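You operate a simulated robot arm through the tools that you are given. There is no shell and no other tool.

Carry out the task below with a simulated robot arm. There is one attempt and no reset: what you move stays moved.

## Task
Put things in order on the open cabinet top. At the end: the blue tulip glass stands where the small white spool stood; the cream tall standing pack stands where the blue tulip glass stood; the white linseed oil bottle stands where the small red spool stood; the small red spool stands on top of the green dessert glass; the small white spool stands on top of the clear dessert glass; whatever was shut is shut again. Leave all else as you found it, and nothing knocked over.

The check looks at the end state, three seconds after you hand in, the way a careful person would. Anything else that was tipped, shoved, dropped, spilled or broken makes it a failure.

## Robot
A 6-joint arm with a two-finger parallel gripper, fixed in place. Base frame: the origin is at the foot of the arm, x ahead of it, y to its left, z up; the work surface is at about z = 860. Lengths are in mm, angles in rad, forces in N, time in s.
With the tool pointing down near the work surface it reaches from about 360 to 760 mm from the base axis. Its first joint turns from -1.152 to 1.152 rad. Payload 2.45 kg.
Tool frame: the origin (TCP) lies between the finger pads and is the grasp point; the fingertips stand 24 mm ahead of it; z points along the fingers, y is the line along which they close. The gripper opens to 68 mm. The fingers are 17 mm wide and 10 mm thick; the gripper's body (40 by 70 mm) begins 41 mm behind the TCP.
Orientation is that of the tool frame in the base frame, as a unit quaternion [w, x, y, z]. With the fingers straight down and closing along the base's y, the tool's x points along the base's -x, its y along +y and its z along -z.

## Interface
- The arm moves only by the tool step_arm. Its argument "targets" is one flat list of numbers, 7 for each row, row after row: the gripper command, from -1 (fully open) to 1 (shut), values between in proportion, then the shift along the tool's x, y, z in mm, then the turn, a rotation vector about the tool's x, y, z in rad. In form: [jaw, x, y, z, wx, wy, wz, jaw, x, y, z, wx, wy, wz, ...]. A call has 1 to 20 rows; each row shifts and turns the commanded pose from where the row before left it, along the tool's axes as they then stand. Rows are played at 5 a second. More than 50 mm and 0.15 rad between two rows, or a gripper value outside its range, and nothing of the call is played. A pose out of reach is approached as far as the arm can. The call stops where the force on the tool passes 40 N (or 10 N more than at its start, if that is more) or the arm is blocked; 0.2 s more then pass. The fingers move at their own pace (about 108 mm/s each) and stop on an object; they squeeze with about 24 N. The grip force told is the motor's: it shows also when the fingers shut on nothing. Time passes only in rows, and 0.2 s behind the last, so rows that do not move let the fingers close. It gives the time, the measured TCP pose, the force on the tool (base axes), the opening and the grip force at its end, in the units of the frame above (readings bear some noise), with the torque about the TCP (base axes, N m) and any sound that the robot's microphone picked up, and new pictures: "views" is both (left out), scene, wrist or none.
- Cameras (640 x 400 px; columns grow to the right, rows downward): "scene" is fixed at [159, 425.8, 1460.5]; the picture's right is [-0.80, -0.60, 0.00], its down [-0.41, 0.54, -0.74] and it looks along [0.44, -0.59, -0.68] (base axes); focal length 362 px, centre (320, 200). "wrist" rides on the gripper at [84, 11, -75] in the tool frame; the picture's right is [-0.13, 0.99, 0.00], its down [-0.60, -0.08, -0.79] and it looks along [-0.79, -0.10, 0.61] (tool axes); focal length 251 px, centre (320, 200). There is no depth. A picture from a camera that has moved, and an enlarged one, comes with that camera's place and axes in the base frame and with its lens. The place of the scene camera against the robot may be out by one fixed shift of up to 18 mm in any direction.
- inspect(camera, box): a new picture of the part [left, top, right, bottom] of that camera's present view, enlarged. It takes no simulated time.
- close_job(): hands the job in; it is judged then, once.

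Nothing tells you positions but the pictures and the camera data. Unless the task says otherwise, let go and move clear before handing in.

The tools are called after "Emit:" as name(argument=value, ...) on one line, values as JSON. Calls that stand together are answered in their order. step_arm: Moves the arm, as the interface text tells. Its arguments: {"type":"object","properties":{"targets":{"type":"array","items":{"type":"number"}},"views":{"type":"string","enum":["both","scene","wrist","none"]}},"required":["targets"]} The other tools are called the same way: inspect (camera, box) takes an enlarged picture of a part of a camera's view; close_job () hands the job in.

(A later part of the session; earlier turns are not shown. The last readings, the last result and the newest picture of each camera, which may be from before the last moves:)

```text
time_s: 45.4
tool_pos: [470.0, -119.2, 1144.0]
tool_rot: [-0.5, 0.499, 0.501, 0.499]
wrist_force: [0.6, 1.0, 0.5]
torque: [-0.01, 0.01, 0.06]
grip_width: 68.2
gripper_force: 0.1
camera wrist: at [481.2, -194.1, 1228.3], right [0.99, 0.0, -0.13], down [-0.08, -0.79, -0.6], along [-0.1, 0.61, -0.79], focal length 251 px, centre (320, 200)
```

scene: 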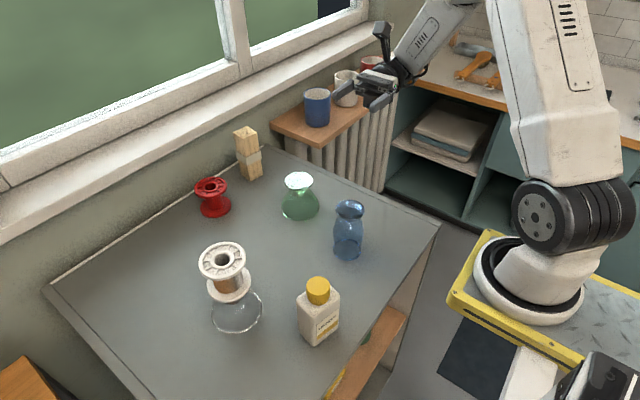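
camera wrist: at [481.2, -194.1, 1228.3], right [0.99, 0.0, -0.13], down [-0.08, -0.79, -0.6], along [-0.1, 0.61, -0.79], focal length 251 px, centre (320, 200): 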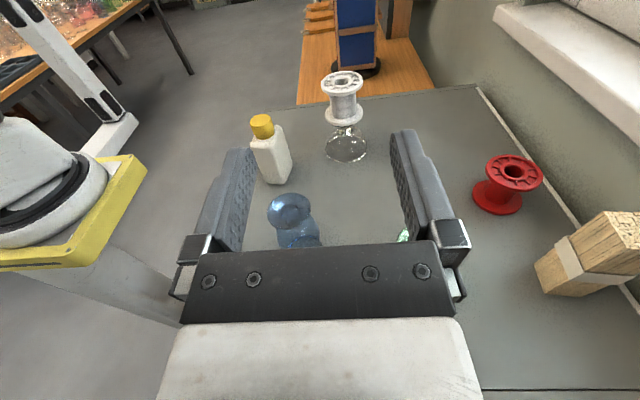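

Emit:
step_arm(targets=[-1, 0, 0, 0, 0, -0.1428, 0, -1, 0, 0, 0, 0, -0.1428, 0, -1, 0, 0, 0, 0, -0.1428, 0, -1, 0, 0, 0, 0, -0.1428, 0, -1, 0, 0, 0, 0, -0.1428, 0, -1, 0, 0, 0, 0, -0.1428, 0, -1, 0, 0, 0, 0, -0.1428, 0, -1, 0, 0, 0, 0, -0.1428, 0, -1, 0, 0, 0, 0, -0.1428, 0, -1, 0, 0, 0, 0, -0.1428, 0, -1, 0, 0, 0, 0, -0.1428, 0, -1, 0, 0, 0, 0, 0, -0.1428, -1, 0, 0, 0, 0, 0, -0.1428, -1, 0, 0, 0, 0, 0, -0.1428, -1, 0, 0, 0, 0, 0, -0.1428, -1, 0, 0, 0, 0, 0, -0.1428, -1, 0, 0, 0, 0, 0, -0.1428, -1, 0, 0, 0, 0, 0, -0.1428, -1, 0, 0, 0, 0, 0, -0.1428, -1, 0, 0, 0, 0, 0, -0.1428], views="none")

Emit:
step_arm(targets=[-1, 0, 0, 0, 0, 0, -0.1428, -1, 0, 0, 0, 0, 0, -0.1428, -1, -30, 10, 0, 0, 0, 0, -1, -30, 10, 0, 0, 0, 0, -1, -30, 10, 0, 0, 0, 0, -1, 0, 0, 0, 0, 0, 0], views="both")

Emit:
inspect(camera="wrist", box=[240, 60, 400, 240])

```text
time_s: 49.6
tool_pos: [469.9, -119.6, 1141.4]
tool_rot: [0.0, 0.142, 0.99, -0.001]
wrist_force: [0.0, -0.1, 0.0]
torque: [-0.01, 0.0, 0.02]
grip_width: 67.9
gripper_force: 0.1
```

```text
time_s: 51.0
tool_pos: [558.4, -90.2, 1142.8]
tool_rot: [0.0, 0.0, 1.0, 0.0]
wrist_force: [-0.2, -0.7, -0.7]
torque: [-0.01, 0.01, 0.01]
grip_width: 67.8
gripper_force: 0.1
camera wrist: at [473.5, -78.9, 1218.4], right [0.13, 0.99, 0.0], down [0.6, -0.08, 0.79], along [0.79, -0.1, -0.61], focal length 251 px, centre (320, 200)
```

scene: 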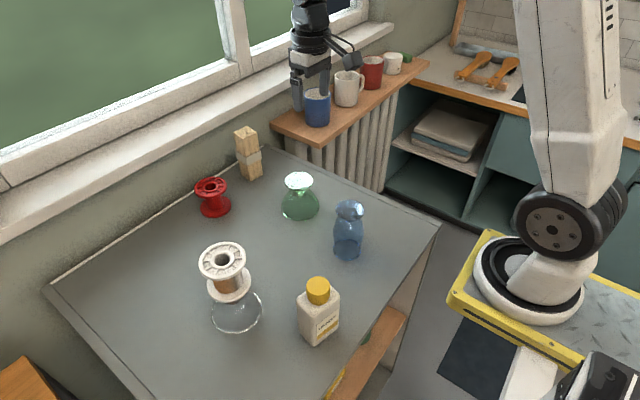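
wrist: 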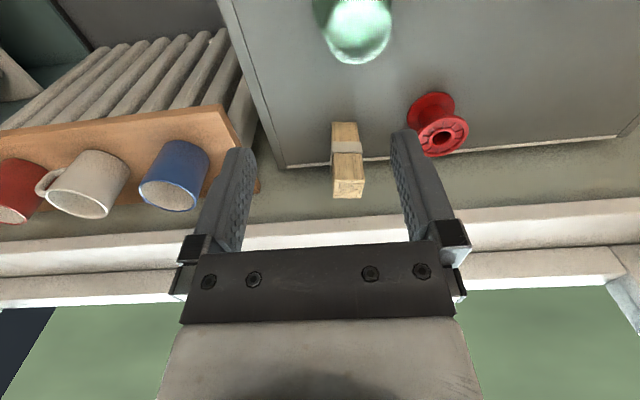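

```text
2.22 times, centred on (320, 150) of wrist
camera zoom: at [473.5, -78.9, 1218.4], right [0.13, 0.99, 0.0], down [0.6, -0.08, 0.79], along [0.79, -0.1, -0.61], focal length 559 px, centre (320, 311)
```

zoom: 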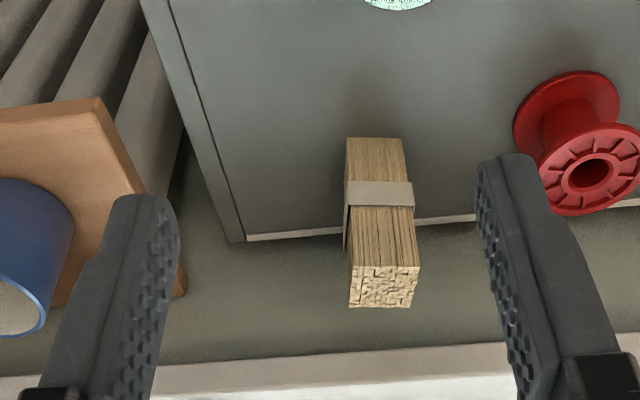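

The pack's centre is at (751.5, -74.4), turned about 8.7°, 42 mm square, top z ≈ 988. I'll turn the fingers to match its faces, tilt the tool outward 20° to keep the wrist off the window sill, and stop just above it.

Emit:
step_arm(targets=[-1, 0, 0, 0, 0, 0, 0.076, -1, 0, 0, 0, 0, 0, 0.076, -1, 0, 0, 0, 0, -0.1164, 0, -1, 0, 0, 0, 0, -0.1164, 0, -1, 0, 0, 0, 0, -0.1164, 0, -1, -23.2, 9, 30.6, 0, 0, 0, -1, -23.2, 9, 30.6, 0, 0, 0, -1, -23.2, 9, 30.6, 0, 0, 0, -1, -23.2, 9, 30.6, 0, 0, 0, -1, -20, 8, 24, 0, 0, 0, -1, 0, 0, 0, 0, 0, 0], views="both")

Emit:
inspect(camera="wrist", box=[200, 60, 440, 260])

```text
time_s: 53.4
tool_pos: [725.3, -68.6, 1043.5]
tool_rot: [0.172, 0.075, 0.982, -0.013]
wrist_force: [0.0, 0.4, -0.4]
torque: [-0.03, 0.0, -0.03]
grip_width: 67.9
gripper_force: 0.1
camera wrist: at [622.4, -41.7, 1085.4], right [0.27, 0.96, 0.04], down [0.28, -0.12, 0.95], along [0.92, -0.24, -0.3], focal length 251 px, centre (320, 200)
```

scene: 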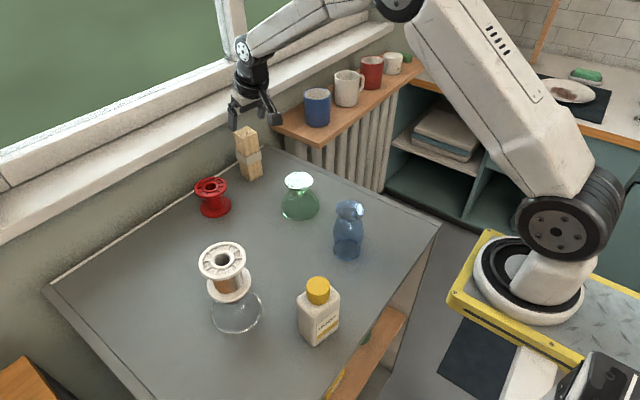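
wrist: 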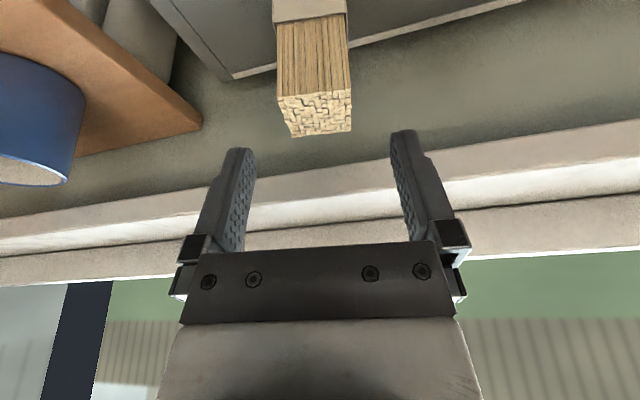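

```text
2.00 times, centred on (320, 160) of wrist
camera zoom: at [622.4, -41.7, 1085.4], right [0.27, 0.96, 0.04], down [0.28, -0.12, 0.95], along [0.92, -0.24, -0.3], focal length 503 px, centre (320, 280)
```

zoom: 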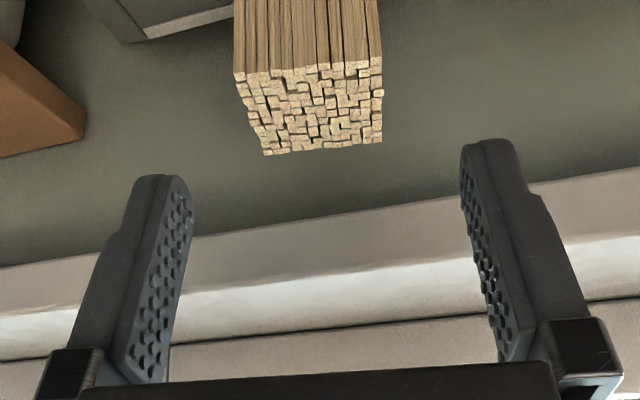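

The fingers are aligned with the pack's faces. I'll advance along the tool axis around its upper part.

Emit:
step_arm(targets=[-1, 1.7, -2.2, 14, 0, 0, 0, -1, 0, 0, 18, 0, 0, 0, -1, 0, 0, 18, 0, 0, 0, -1, 0, 0, 18, 0, 0, 0, -1, 0, 0, 15, 0, 0, 0, -1, 0, 0, 0, 0, 0, 0], views="both")

Emit:
inspect(camera="wrist", box=[200, 60, 440, 260])

Emit:
inspect(camera="scene", box=[200, 80, 310, 200])

```text
time_s: 54.8
tool_pos: [745.7, -77.0, 963.5]
tool_rot: [0.173, 0.075, 0.982, -0.013]
wrist_force: [-0.3, 0.2, -0.4]
torque: [-0.03, -0.05, -0.03]
grip_width: 67.8
gripper_force: 0.0
camera wrist: at [643.6, -49.5, 1005.5], right [0.27, 0.96, 0.04], down [0.28, -0.12, 0.95], along [0.92, -0.24, -0.3], focal length 251 px, centre (320, 200)
```

scene: 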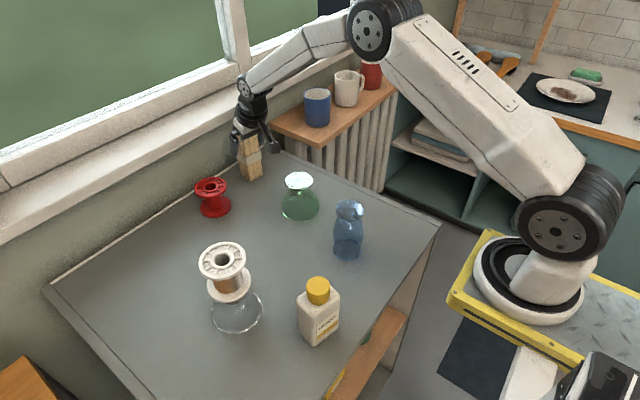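
wrist: 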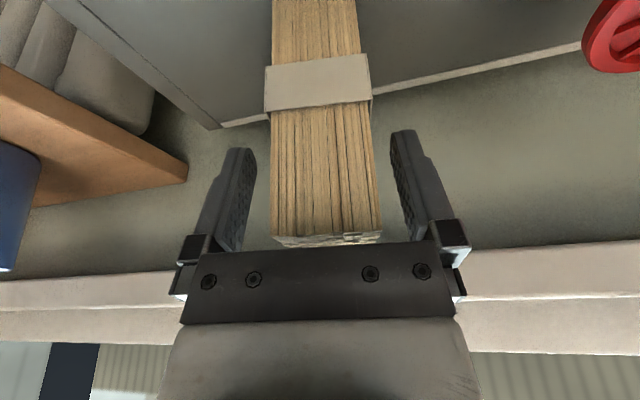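

```text
2.00 times, centred on (320, 160) of wrist
camera zoom: at [643.6, -49.5, 1005.5], right [0.27, 0.96, 0.04], down [0.28, -0.12, 0.95], along [0.92, -0.24, -0.3], focal length 503 px, centre (320, 280)
```

zoom: 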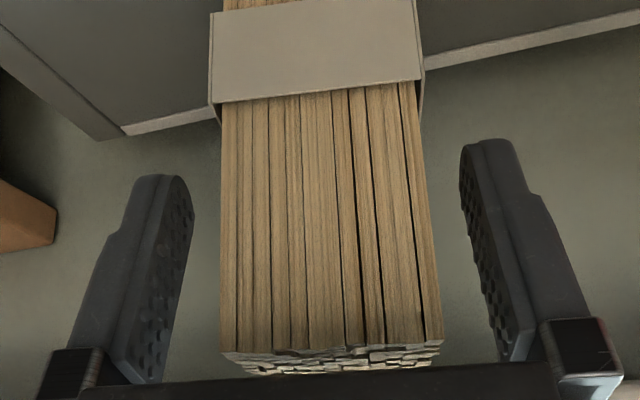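

```text
3.33 times, centred on (255, 140) of scene
camera zoom: at [159.0, 425.8, 1460.5], right [-0.8, -0.6, 0.0], down [-0.41, 0.54, -0.74], along [0.44, -0.59, -0.68], focal length 1206 px, centre (537, 400)
```

zoom: 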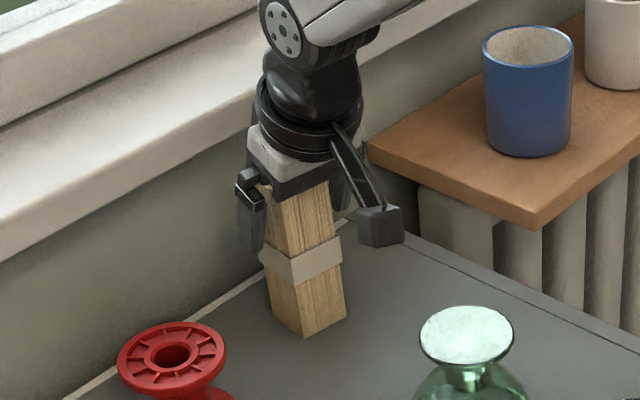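

I'm within a few millimetres. I'll nudge 4 mm outward and close.

Emit:
step_arm(targets=[-1, -4, 0, 1, 0, 0, 0, -0.2, 0, 0, 0, 0, 0, 0, 1, 0, 0, 0, 0, 0, 0, 1, 0, 0, 0, 0, 0, 0], views="wrist")

Emit:
inspect(camera="scene", box=[200, 80, 310, 200])

```text
time_s: 55.8
tool_pos: [749.7, -76.4, 965.4]
tool_rot: [0.174, 0.074, 0.982, -0.013]
wrist_force: [-0.1, 0.2, 2.1]
torque: [0.09, -0.1, -0.04]
grip_width: 45.0
gripper_force: 24.3
camera wrist: at [647.9, -50.4, 1006.6], right [0.27, 0.96, 0.04], down [0.28, -0.12, 0.95], along [0.92, -0.24, -0.3], focal length 251 px, centre (320, 200)
```

wrist: 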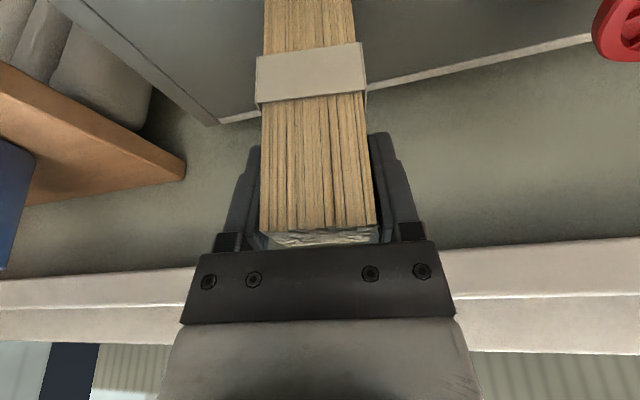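

```text
3.33 times, centred on (255, 140) of scene
camera zoom: at [159.0, 425.8, 1460.5], right [-0.8, -0.6, 0.0], down [-0.41, 0.54, -0.74], along [0.44, -0.59, -0.68], focal length 1206 px, centre (537, 400)
```

zoom: 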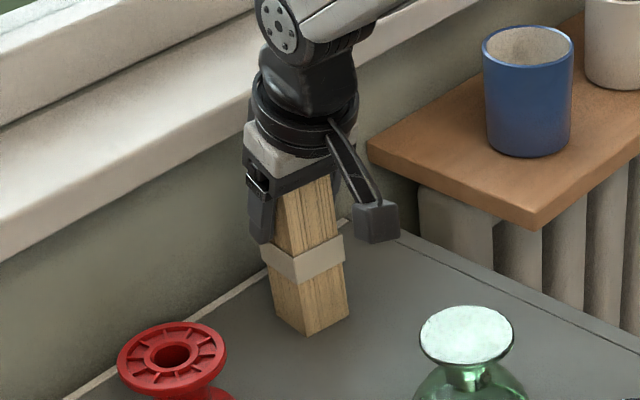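

The pack is gripped at 45 mm. I'll lift it 30 mm and check.

Emit:
step_arm(targets=[1, -1.7, 0, -4.7, 0, 0, 0, 1, -3.4, 0, -9.4, 0, 0, 0, 1, -5.1, 0, -14.1, 0, 0, 0, 1, 0, 0, 0, 0, 0, 0], views="both")

Emit:
inspect(camera="scene", box=[200, 80, 310, 200])

```text
time_s: 56.8
tool_pos: [750.9, -77.5, 993.9]
tool_rot: [0.173, 0.075, 0.982, -0.013]
wrist_force: [0.6, 0.1, -1.5]
torque: [0.02, 0.0, 0.03]
grip_width: 44.8
gripper_force: 24.0
camera wrist: at [649.2, -49.7, 1036.2], right [0.27, 0.96, 0.04], down [0.28, -0.12, 0.95], along [0.92, -0.24, -0.3], focal length 251 px, centre (320, 200)
```

scene: 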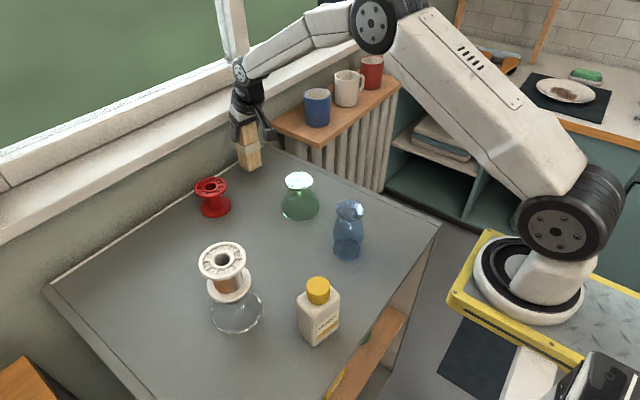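
wrist: 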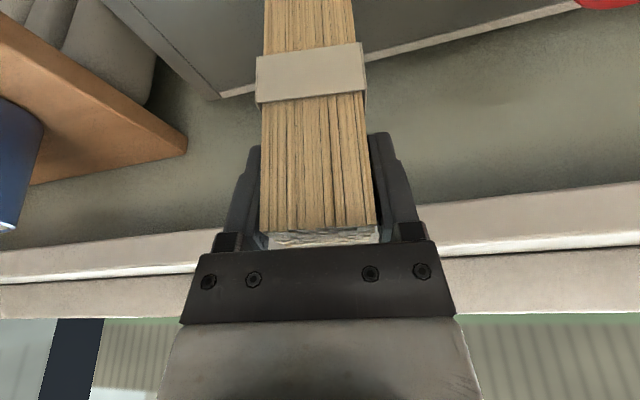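

```text
3.33 times, centred on (255, 140) of scene
camera zoom: at [159.0, 425.8, 1460.5], right [-0.8, -0.6, 0.0], down [-0.41, 0.54, -0.74], along [0.44, -0.59, -0.68], focal length 1206 px, centre (537, 400)
```

zoom: 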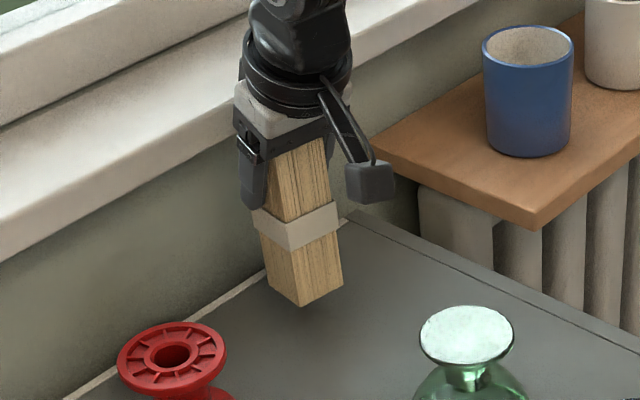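

The pack is held and upright. With the tool as it is now, the camera would pass close to the white spool tower when I set the pack down. So I'll lift higher, bring it over, and turn it 90° about the vertical in clear air.

Emit:
step_arm(targets=[1, 11.4, 2.6, -29, 0, 0, 0, 1, 11.4, 2.6, -29, 0, 0, 0, 1, 11.4, 2.6, -29, 0, 0, 0, 1, 8.3, 31, -3, 0, 0, 0, 1, 8.3, 31, -3, 0, 0, 0, 1, 8.3, 31, -3, 0, 0, 0, 1, 8.3, 31, -3, 0, 0, 0, 1, 8.3, 31, -3, 0, 0, 0, 1, 0, 0, 0, 0, 0, 0], views="both")

```text
time_s: 58.8
tool_pos: [669.5, 100.2, 1063.4]
tool_rot: [0.174, 0.075, 0.982, -0.013]
wrist_force: [0.0, 0.0, -1.1]
torque: [0.01, 0.0, 0.01]
grip_width: 44.8
gripper_force: 23.7
camera wrist: at [567.9, 128.1, 1105.4], right [0.27, 0.96, 0.04], down [0.28, -0.12, 0.95], along [0.92, -0.25, -0.3], focal length 251 px, centre (320, 200)
```

scene: 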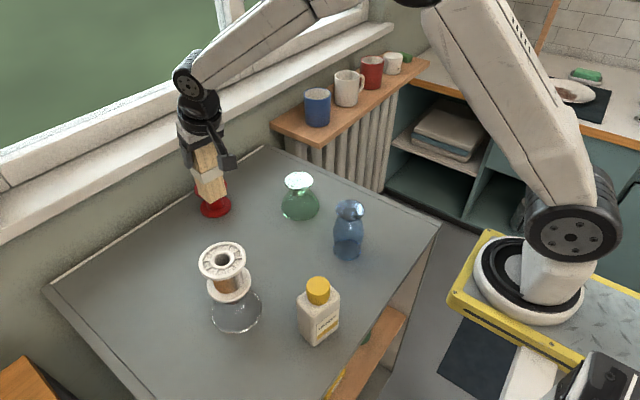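
wrist: 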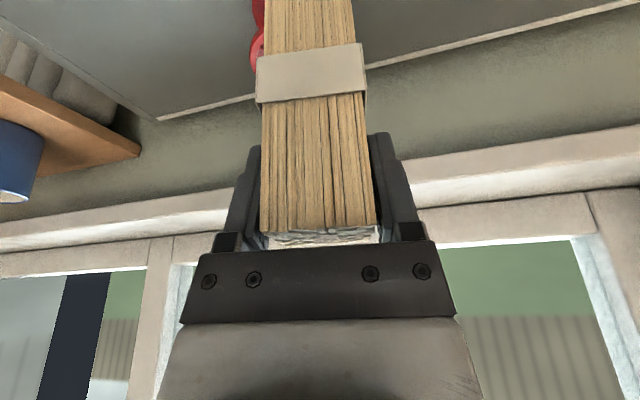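

Emit:
step_arm(targets=[1, 0, 0, 0, -0.0488, 0, -0.1342, 1, 0, 0, 0, -0.0488, 0, -0.1342, 1, 0, 0, 0, -0.0488, 0, -0.1342, 1, 0, 0, 0, -0.0488, 0, -0.1342, 1, 0, 0, 0, -0.0488, 0, -0.1342, 1, 0, 0, 0, -0.0488, 0, -0.1342, 1, 0, 0, 0, -0.0488, 0, -0.1342, 1, 0, 0, 0, -0.0488, 0, -0.1342, 1, 0, 0, 0, -0.0488, 0, -0.1342, 1, 0, 0, 0, -0.0488, 0, -0.1342, 1, 0, 0, 0, -0.0488, 0, -0.1342, 1, 0, 0, 0, 0, 0, 0], views="both")

```text
time_s: 61.4
tool_pos: [670.2, 100.8, 1063.3]
tool_rot: [0.132, -0.642, 0.747, 0.113]
wrist_force: [0.1, 0.0, -0.3]
torque: [0.03, 0.0, -0.01]
grip_width: 44.9
gripper_force: 24.2
camera wrist: at [643.6, -0.7, 1106.2], right [-0.96, 0.27, 0.04], down [0.12, 0.28, 0.95], along [0.24, 0.92, -0.3], focal length 251 px, centre (320, 200)
```

scene: 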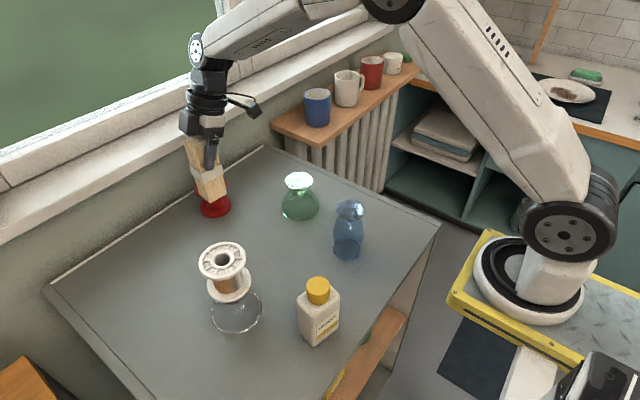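
wrist: 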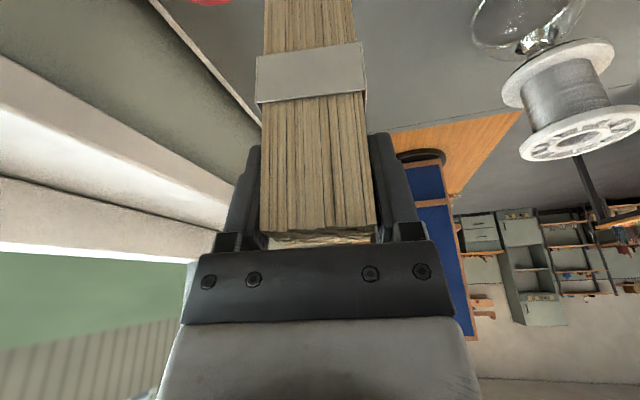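

Emit:
inspect(camera="scene", box=[160, 100, 280, 230])

```text
3.08 times, centred on (220, 165) of scene
camera zoom: at [159.0, 425.8, 1460.5], right [-0.8, -0.6, 0.0], down [-0.41, 0.54, -0.74], along [0.44, -0.59, -0.68], focal length 1114 px, centre (628, 308)
```

zoom: 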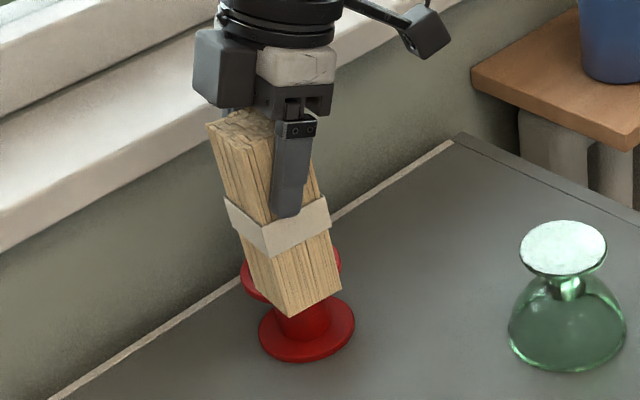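

Emit:
inspect(camera="scene", box=[190, 135, 250, 215])

```text
5.00 times, centred on (220, 175) of scene
camera zoom: at [159.0, 425.8, 1460.5], right [-0.8, -0.6, 0.0], down [-0.41, 0.54, -0.74], along [0.44, -0.59, -0.68], focal length 1810 px, centre (820, 325)
```

zoom: 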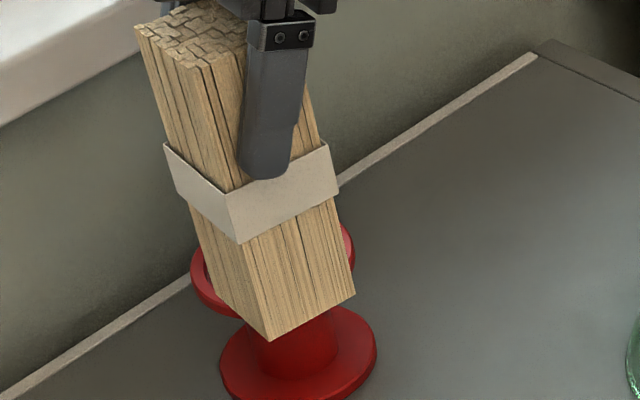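

It's vertical. I'll move it over the blue glass's old spot at (649.7, 206.5) and lower to about 10 mm above the surface.

Emit:
step_arm(targets=[1, -24, 9, 8.7, 0, 0, 0, 1, -24, 9, 8.7, 0, 0, 0, 1, -24, 9, 8.7, 0, 0, 0, 1, -24, 9.1, 8.7, 0, 0, 0, 1, 0, 0, 0, 0, 0, 0, 1, 7.7, 0, 21.1, 0, 0, 0, 1, 7.7, 0, 21.1, 0, 0, 0, 1, 7.7, 0, 21.1, 0, 0, 0, 1, 7.7, 0, 21.1, 0, 0, 0, 1, 0, 0, 0, 0, 0, 0], views="both")

Emit:
inspect(camera="scene", box=[140, 170, 230, 290])

```text
time_s: 63.6
tool_pos: [649.6, 207.3, 975.8]
tool_rot: [0.132, -0.641, 0.747, 0.113]
wrist_force: [0.1, -0.7, -0.6]
torque: [-0.01, -0.05, -0.03]
grip_width: 44.6
gripper_force: 23.8
camera wrist: at [623.5, 106.0, 1017.7], right [-0.96, 0.27, 0.04], down [0.12, 0.28, 0.95], along [0.24, 0.92, -0.3], focal length 251 px, centre (320, 200)
```

scene: 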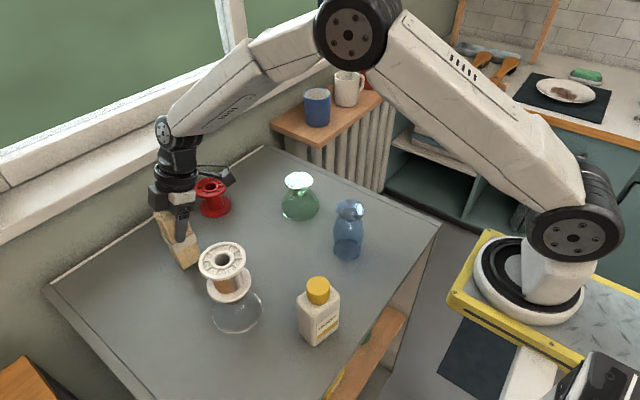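
wrist: 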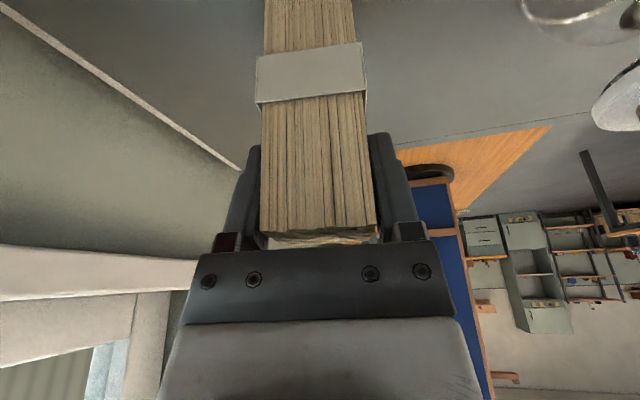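

```text
3.33 times, centred on (185, 230) of scene
camera zoom: at [159.0, 425.8, 1460.5], right [-0.8, -0.6, 0.0], down [-0.41, 0.54, -0.74], along [0.44, -0.59, -0.68], focal length 1206 px, centre (770, 100)
```

zoom: 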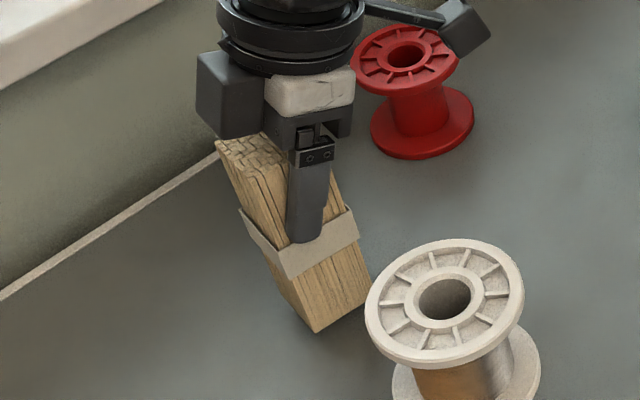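

Emit:
inspect(camera="scene", box=[160, 230, 210, 280])

```text
8.00 times, centred on (185, 255) of scene
camera zoom: at [159.0, 425.8, 1460.5], right [-0.8, -0.6, 0.0], down [-0.41, 0.54, -0.74], along [0.44, -0.59, -0.68], focal length 2895 px, centre (1400, -240)
```

zoom: 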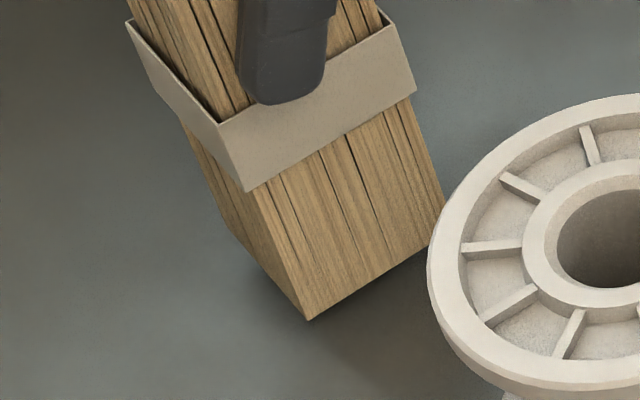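

It's nearly on target. I'll make a small shift, then lower to contact.

Emit:
step_arm(targets=[1, 0.9, -1.7, -0.3, 0, 0, 0, 1, 1.4, 0, 3.8, 0, 0, 0, 1, 1.4, 0, 3.8, 0, 0, 0, 1, 0, 0, 0, 0, 0, 0], views="none")

Emit:
step_arm(targets=[1, 0.5, 0, 1.4, 0, 0, 0, 1, 0, 0, 0, 0, 0, 0], views="none")

```text
time_s: 64.6
tool_pos: [651.3, 205.8, 967.6]
tool_rot: [0.132, -0.641, 0.748, 0.113]
wrist_force: [-1.0, -0.1, -1.3]
torque: [0.01, -0.05, 0.01]
grip_width: 44.9
gripper_force: 24.5
```

```text
time_s: 65.2
tool_pos: [652.1, 206.0, 965.0]
tool_rot: [0.132, -0.642, 0.747, 0.113]
wrist_force: [0.1, 0.8, -1.0]
torque: [0.01, 0.03, 0.0]
grip_width: 44.6
gripper_force: 23.7
```

Emit:
step_arm(targets=[1, 0.35, 0, 0.94, 0, 0, 0, 1, 0, 0, 0, 0, 0, 0], views="none")

Emit:
step_arm(targets=[1, 0.35, 0, 0.94, 0, 0, 0, 1, 0, 0, 0, 0, 0, 0], views="none")

```text
time_s: 65.8
tool_pos: [651.4, 205.9, 964.7]
tool_rot: [0.133, -0.641, 0.747, 0.113]
wrist_force: [-2.0, -0.1, 6.7]
torque: [0.19, 0.21, 0.08]
grip_width: 44.7
gripper_force: 24.2
```

```text
time_s: 66.4
tool_pos: [651.4, 206.5, 964.3]
tool_rot: [0.133, -0.641, 0.747, 0.112]
wrist_force: [-2.2, -0.9, 14.1]
torque: [0.24, 0.29, -0.03]
grip_width: 44.9
gripper_force: 24.0
```

Firm contact. I'll open in stages.

Emit:
step_arm(targets=[-0.4, 0, 0, 0, 0, 0, 0, -0.6, 0, 0, 0, 0, 0, 0, -1, 0, 0, 0, 0, 0, 0, -1, 0, 0, 0, 0, 0, 0], views="both")

Emit:
inspect(camera="scene", box=[140, 190, 230, 290])

```text
time_s: 67.4
tool_pos: [650.9, 206.0, 962.5]
tool_rot: [0.131, -0.641, 0.747, 0.113]
wrist_force: [0.4, 0.1, 0.5]
torque: [0.02, -0.01, 0.01]
grip_width: 68.0
gripper_force: 0.1
camera wrist: at [624.1, 104.7, 1005.5], right [-0.96, 0.27, 0.04], down [0.12, 0.28, 0.95], along [0.24, 0.92, -0.3], focal length 251 px, centre (320, 200)
```

scene: 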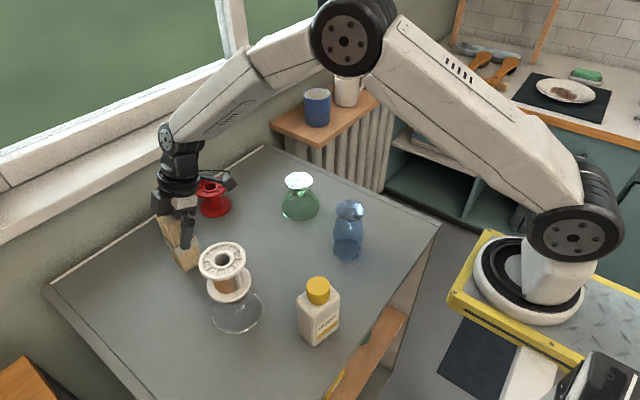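
wrist: 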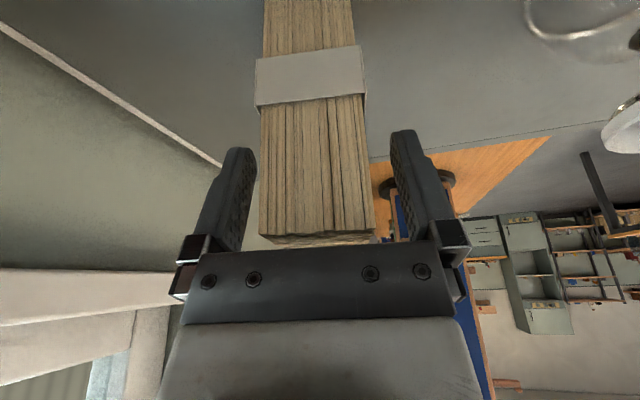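

```text
4.00 times, centred on (185, 240) of scene
camera zoom: at [159.0, 425.8, 1460.5], right [-0.8, -0.6, 0.0], down [-0.41, 0.54, -0.74], along [0.44, -0.59, -0.68], focal length 1448 px, centre (860, 40)
```

zoom: 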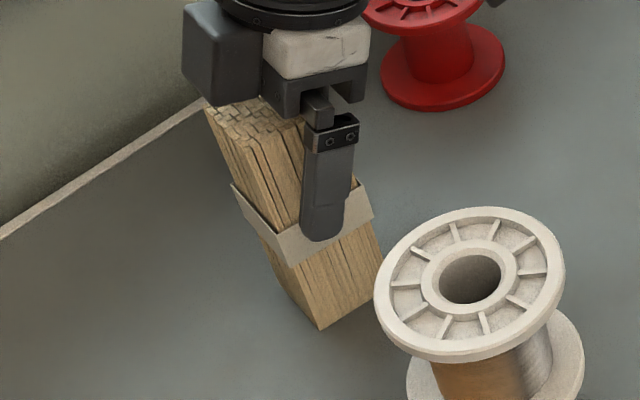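

The pack stands. I'll back away along the tool axis.

Emit:
step_arm(targets=[-1, 0, 0, -15, 0, 0, 0, -1, 0, 0, -25, 0, 0, 0, -1, 0, 0, -35, 0, 0, 0, -1, 0, 0, -40, 0, 0, 0, -1, 0, 0, -40, 0, 0, 0, -1, 30, 0, -30, 0, 0, 0], views="both")

Emit:
inspect(camera="scene", box=[140, 190, 260, 290])

Emit:
inspect(camera="wrist", box=[220, 20, 420, 220])

```text
time_s: 68.8
tool_pos: [640.4, 113.9, 1127.4]
tool_rot: [0.132, -0.642, 0.747, 0.113]
wrist_force: [-1.1, 0.6, 0.3]
torque: [0.01, -0.02, -0.03]
grip_width: 67.9
gripper_force: 0.0
camera wrist: at [613.2, 13.0, 1169.1], right [-0.96, 0.27, 0.04], down [0.12, 0.28, 0.95], along [0.24, 0.92, -0.3], focal length 251 px, centre (320, 200)
```

scene: 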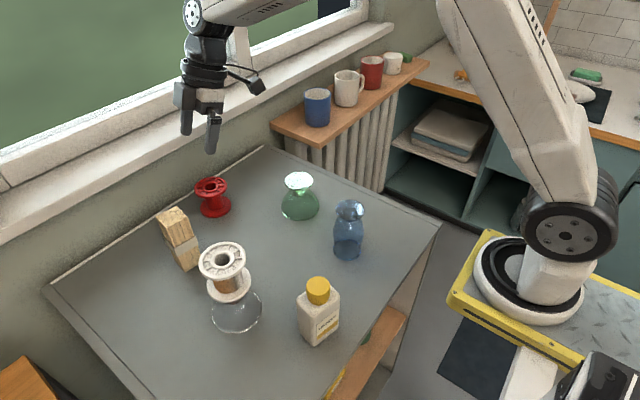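
wrist: 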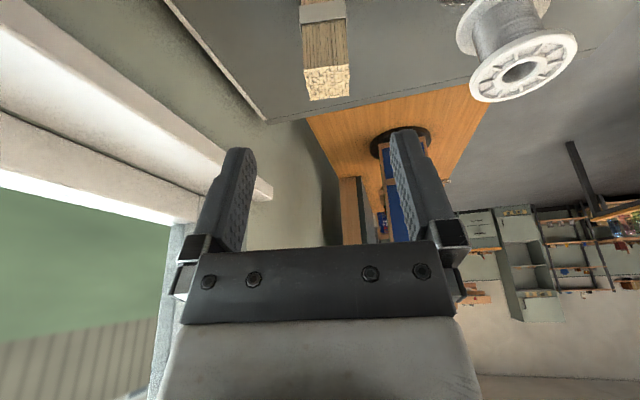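

```text
4.00 times, centred on (200, 240) of scene
camera zoom: at [159.0, 425.8, 1460.5], right [-0.8, -0.6, 0.0], down [-0.41, 0.54, -0.74], along [0.44, -0.59, -0.68], focal length 1448 px, centre (800, 40)
```

zoom: 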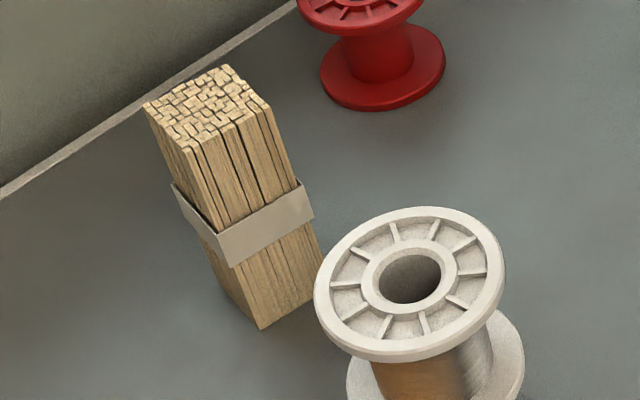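

```text
2.00 times, centred on (320, 120) of wrist
camera zoom: at [613.2, 13.0, 1169.1], right [-0.96, 0.27, 0.04], down [0.12, 0.28, 0.95], along [0.24, 0.92, -0.3], focal length 503 px, centre (320, 360)
```

zoom: 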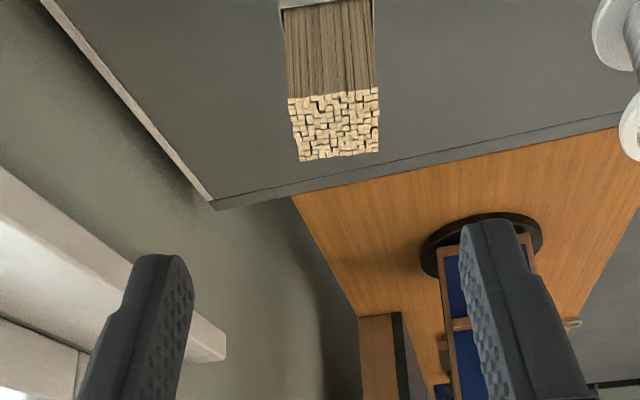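

The pack stands on the blue glass's old spot, upright and within about 3 mm. Next is the red spool, gripped from the front with the tool pointing +x and the camera on top. I'll reorient well away from everything.

Emit:
step_arm(targets=[-1, 17.9, 23.6, -14.7, 0, 0, 0, -1, 17.9, 23.6, -14.7, 0, 0, 0, -1, 17.9, 23.6, -14.7, 0, 0, 0, -1, 0, 0, 0, 0, 0.1164, 0, -1, 0, 0, 0, 0, 0.1164, 0, -1, 0, 0, 0, 0, 0.1164, 0, -1, 0, 0, 0, 0, 0, -0.1436, -1, 0, 0, 0, 0, 0, -0.1436, -1, 0, 0, 0, 0, 0, -0.1436, -1, 0, 0, 0, 0, 0, -0.1436, -1, 0, 0, 0, 0, 0, -0.1436, -1, 0, 0, 0, 0, 0, -0.1436, -1, 0, 0, 0, 0, 0, -0.1436, -1, 0, 0, 0, 0, 0, -0.1436, -1, 0, 0, 0, 0, 0, -0.1436, -1, 0, 0, 0, 0, 0, -0.1436, -1, 0, 0, 0, 0, 0, -0.1436, -1, 0, 0, 0, 0, 0, -0.1436, -1, 0, 0, 0, 0, 0, 0], views="both")

```text
time_s: 72.8
tool_pos: [555.8, 61.6, 1149.4]
tool_rot: [0.0, 1.0, 0.002, 0.0]
wrist_force: [0.1, 0.0, 0.6]
torque: [0.01, 0.03, -0.02]
grip_width: 67.9
gripper_force: 0.1
camera wrist: at [640.7, 51.0, 1225.4], right [-0.13, -0.99, 0.0], down [-0.6, 0.08, 0.79], along [-0.79, 0.1, -0.61], focal length 251 px, centre (320, 200)
```

scene: 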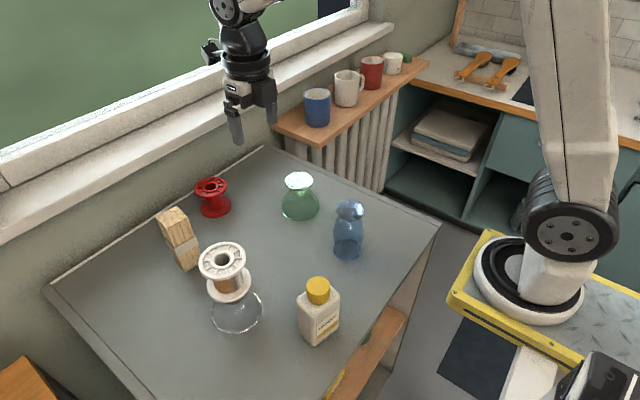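
wrist: 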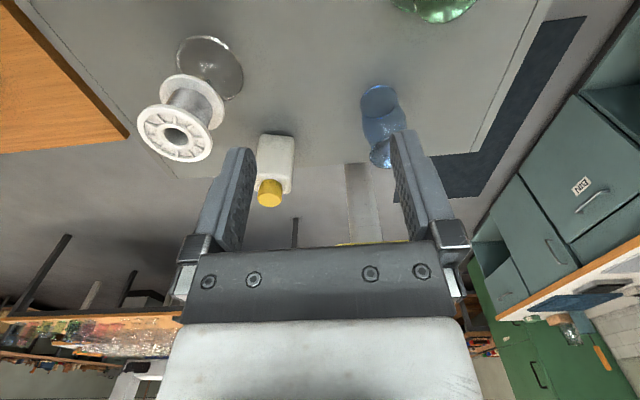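

Emit:
step_arm(targets=[-1, 0, 0, 0, 0, 0.1357, 0, -1, 0, 0, 0, 0, 0.1357, 0, -1, 0, 0, 0, 0, 0.1357, 0, -1, 0, 0, 0, 0, 0.1357, 0, -1, 0, 0, 0, 0, 0.1357, 0, -1, 0, 0, 0, 0, 0.1357, 0, -1, 0, 0, 0, 0, 0.1357, 0, -1, 0, 0, 0, 0, 0.1357, 0, -1, 0, 0, 0, 0, 0.1361, 0, -1, 0, 0, 0, 0, 0, 0], views="both")

```text
time_s: 75.0
tool_pos: [557.6, 52.7, 1147.7]
tool_rot: [0.027, 0.866, -0.009, 0.499]
wrist_force: [0.0, 0.8, -0.2]
torque: [0.01, -0.02, 0.01]
grip_width: 67.9
gripper_force: 0.1
out of reach, approached as far as the arm can: row 7, 8
camera wrist: at [534.4, 46.4, 1258.8], right [-0.11, -0.99, -0.07], down [-0.99, 0.11, -0.12], along [0.13, 0.06, -0.99], focal length 251 px, centre (320, 200)
```

scene: 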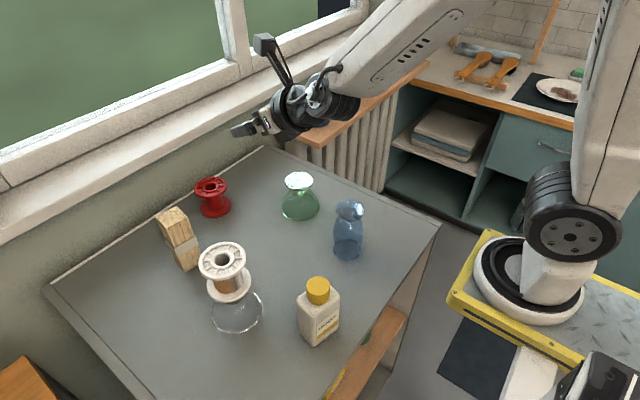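
wrist: 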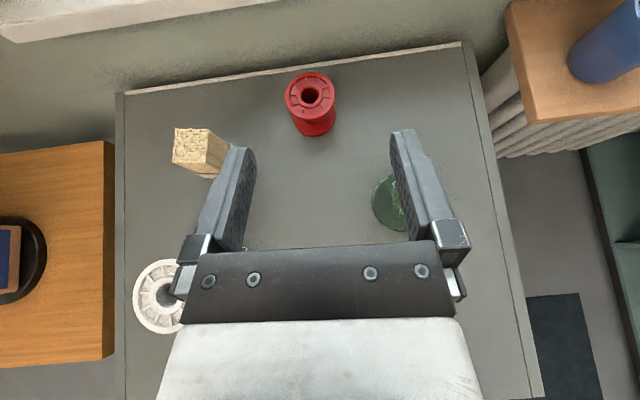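

The wrist limit stops me from levelling while pointing +x. But the pack has left the right side, so I can reach the red spool from -y pointing +y, as I did before. I'll rotate about the vertical to point +y.

Emit:
step_arm(targets=[-1, 0, 0, 0, 0.1235, 0.0054, -0.0714, -1, 0, 0, 0, 0.1235, 0.0054, -0.0714, -1, 0, 0, 0, 0.1235, 0.0054, -0.0714, -1, 0, 0, 0, 0.1235, 0.0054, -0.0714, -1, 0, 0, 0, 0.1235, 0.0054, -0.0714, -1, 0, 0, 0, 0.1235, 0.0054, -0.0714, -1, 0, 0, 0, 0.1235, 0.0054, -0.0714, -1, 0, 0, 0, 0.1235, 0.0054, -0.0714, -1, 0, 0, 0, 0.1235, 0.0054, -0.0714, -1, 0, 0, 0, 0.1235, 0.0054, -0.0714, -1, 0, 0, 0, 0.1235, 0.0054, -0.0714, -1, 0, 0, 0, 0, 0, 0], views="both")

```text
time_s: 77.6
tool_pos: [460.0, 270.8, 1220.7]
tool_rot: [-0.31, 0.665, 0.578, 0.357]
wrist_force: [-0.8, -0.8, 0.0]
torque: [0.03, 0.03, -0.02]
grip_width: 68.1
gripper_force: 0.0
out of reach, approached as far as the arm can: row 1, 2, 3, 4, 5, 6
camera wrist: at [468.8, 253.6, 1333.3], right [0.97, -0.21, -0.11], down [-0.21, -0.97, -0.06], along [-0.09, 0.09, -0.99], focal length 251 px, centre (320, 200)
```

scene: 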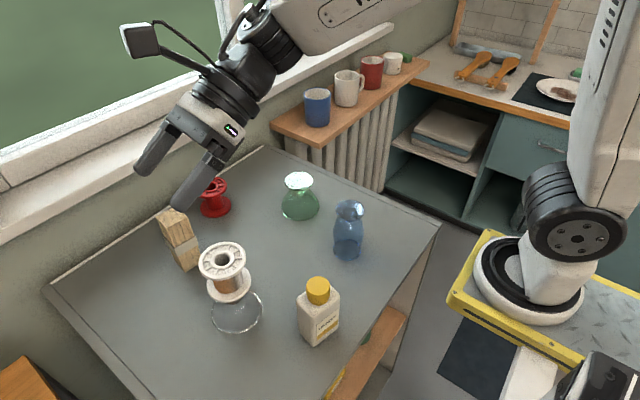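
wrist: 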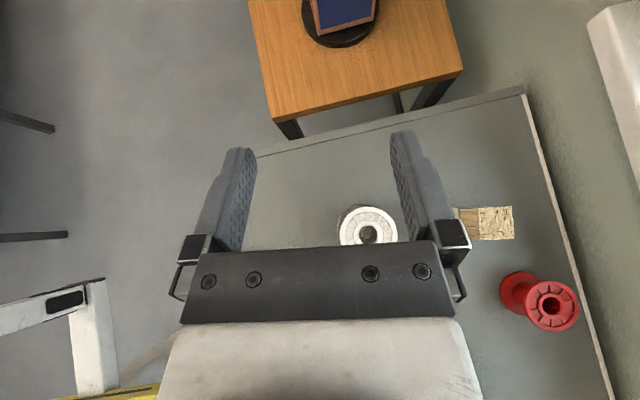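

The arm took a wide detour, but only high up, and every object is still in place. I'll square the orientation (pointing +y, tilted 25°) and move towards the red spool's right side in steps.

Emit:
step_arm(targets=[-1, 0, 0, 0, 0.1166, 0, -0.0774, -1, 0, 0, 0, 0, 0.149, 0, -1, -17.5, 26.4, -23.3, 0, 0, 0, -1, -17.5, 26.4, -23.3, 0, 0, 0, -1, -17.5, 26.4, -23.3, 0, 0, 0, -1, -17.5, 26.4, -23.3, 0, 0, 0, -1, -17.5, 26.4, -23.3, 0, 0, 0], views="both")

```text
time_s: 79.2
tool_pos: [591.6, 127.7, 1191.3]
tool_rot: [-0.38, 0.596, 0.597, 0.378]
wrist_force: [0.0, 0.7, -0.5]
torque: [0.01, 0.01, 0.02]
grip_width: 68.2
gripper_force: 0.1
camera wrist: at [602.3, 96.4, 1299.5], right [0.99, -0.05, -0.12], down [-0.08, -0.97, -0.21], along [-0.1, 0.22, -0.97], focal length 251 px, centre (320, 200)
```

scene: 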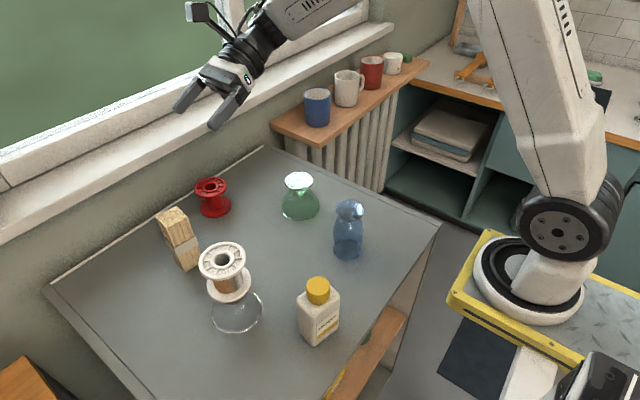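
wrist: 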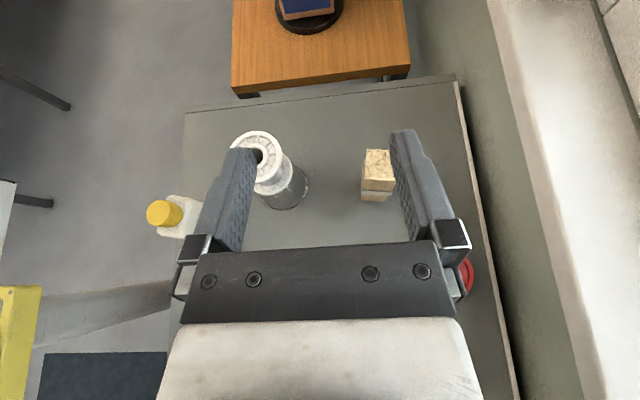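

Emit:
step_arm(targets=[-1, -17, 0, -36, 0, 0, 0, -1, -17, 0, -36, 0, 0, 0, -1, -17, 0, -36, 0, 0, 0, -1, -17, 33, 0, 0, 0, 0, -1, -17, 33, 0, 0, 0, 0, -1, -17, 33, 0, 0, 0, 0, -1, -17, 33, 0, 0, 0, 0], views="both")

```text
time_s: 80.8
tool_pos: [725.3, -22.3, 1127.4]
tool_rot: [-0.38, 0.597, 0.597, 0.379]
wrist_force: [-0.5, 0.0, 0.2]
torque: [0.03, -0.03, -0.02]
grip_width: 68.0
gripper_force: 0.0
camera wrist: at [736.4, -54.1, 1235.3], right [0.99, -0.05, -0.12], down [-0.08, -0.97, -0.21], along [-0.1, 0.22, -0.97], focal length 251 px, centre (320, 200)
```

scene: 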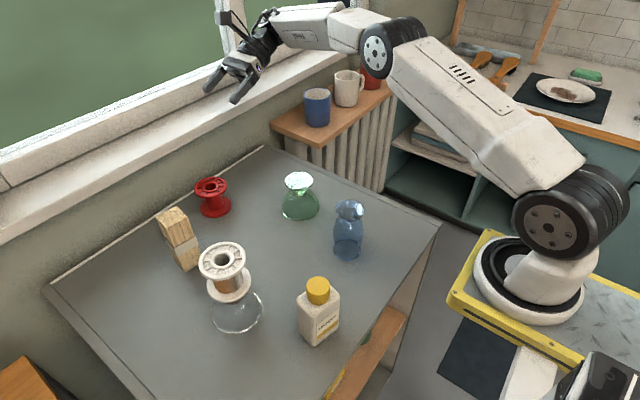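
wrist: 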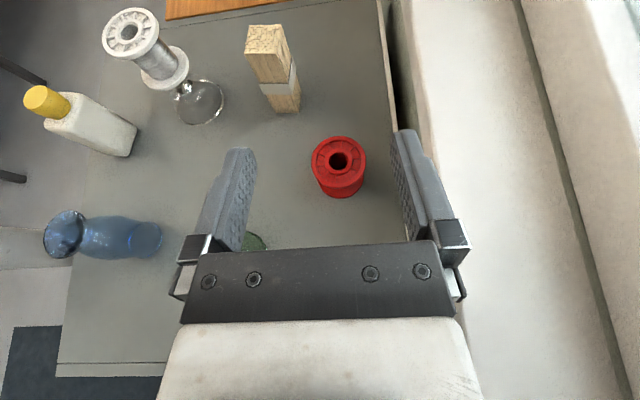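

Reachable. To keep the wrist away from the mug shelf and the sill, I'll turn the approach to 70° azimuth and come down to a standoff in front of the red spool.

Emit:
step_arm(targets=[-1, 0, 0, 0, -0.1055, 0, 0.0492, -1, 0, 0, 0, -0.1055, 0, 0.0492, -1, 0, 0, 0, -0.1055, 0, 0.0492, -1, -27.2, -7.6, 10.8, 0, 0, 0, -1, -27.2, -7.6, 10.8, 0, 0, 0, -1, -27.2, -7.6, 10.8, 0, 0, 0, -1, -27.2, -7.6, 10.8, 0, 0, 0, -1, 0, 0, 0, 0, 0, 0], views="both")

Emit:
inspect(camera="wrist", box=[240, 20, 440, 220])

```text
time_s: 82.6
tool_pos: [694.4, -14.0, 1010.4]
tool_rot: [-0.309, 0.69, 0.485, 0.439]
wrist_force: [-1.0, 0.0, 0.2]
torque: [0.0, 0.02, 0.0]
grip_width: 68.0
gripper_force: 0.0
camera wrist: at [692.2, -48.4, 1118.0], right [0.91, -0.39, -0.12], down [-0.41, -0.89, -0.21], along [-0.02, 0.24, -0.97], focal length 251 px, centre (320, 200)
```

scene: 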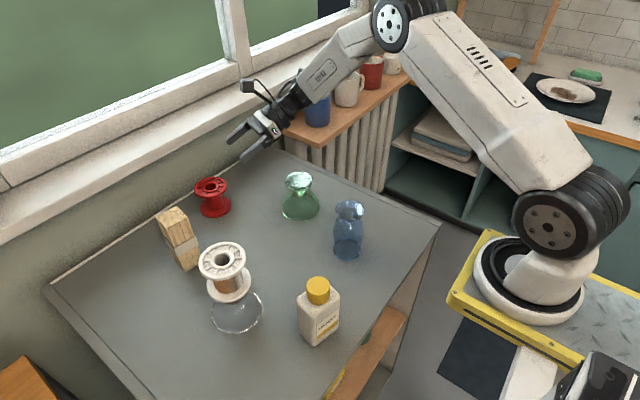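
wrist: 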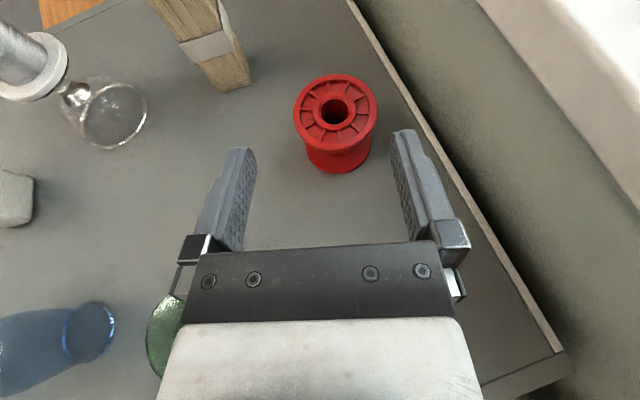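

```text
2.00 times, centred on (340, 120) of wrist
camera zoom: at [692.2, -48.4, 1118.0], right [0.91, -0.39, -0.12], down [-0.41, -0.89, -0.21], along [-0.02, 0.24, -0.97], focal length 503 px, centre (280, 360)
```

zoom: 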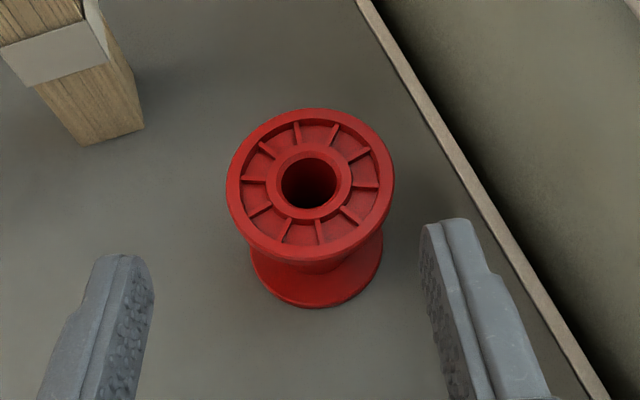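

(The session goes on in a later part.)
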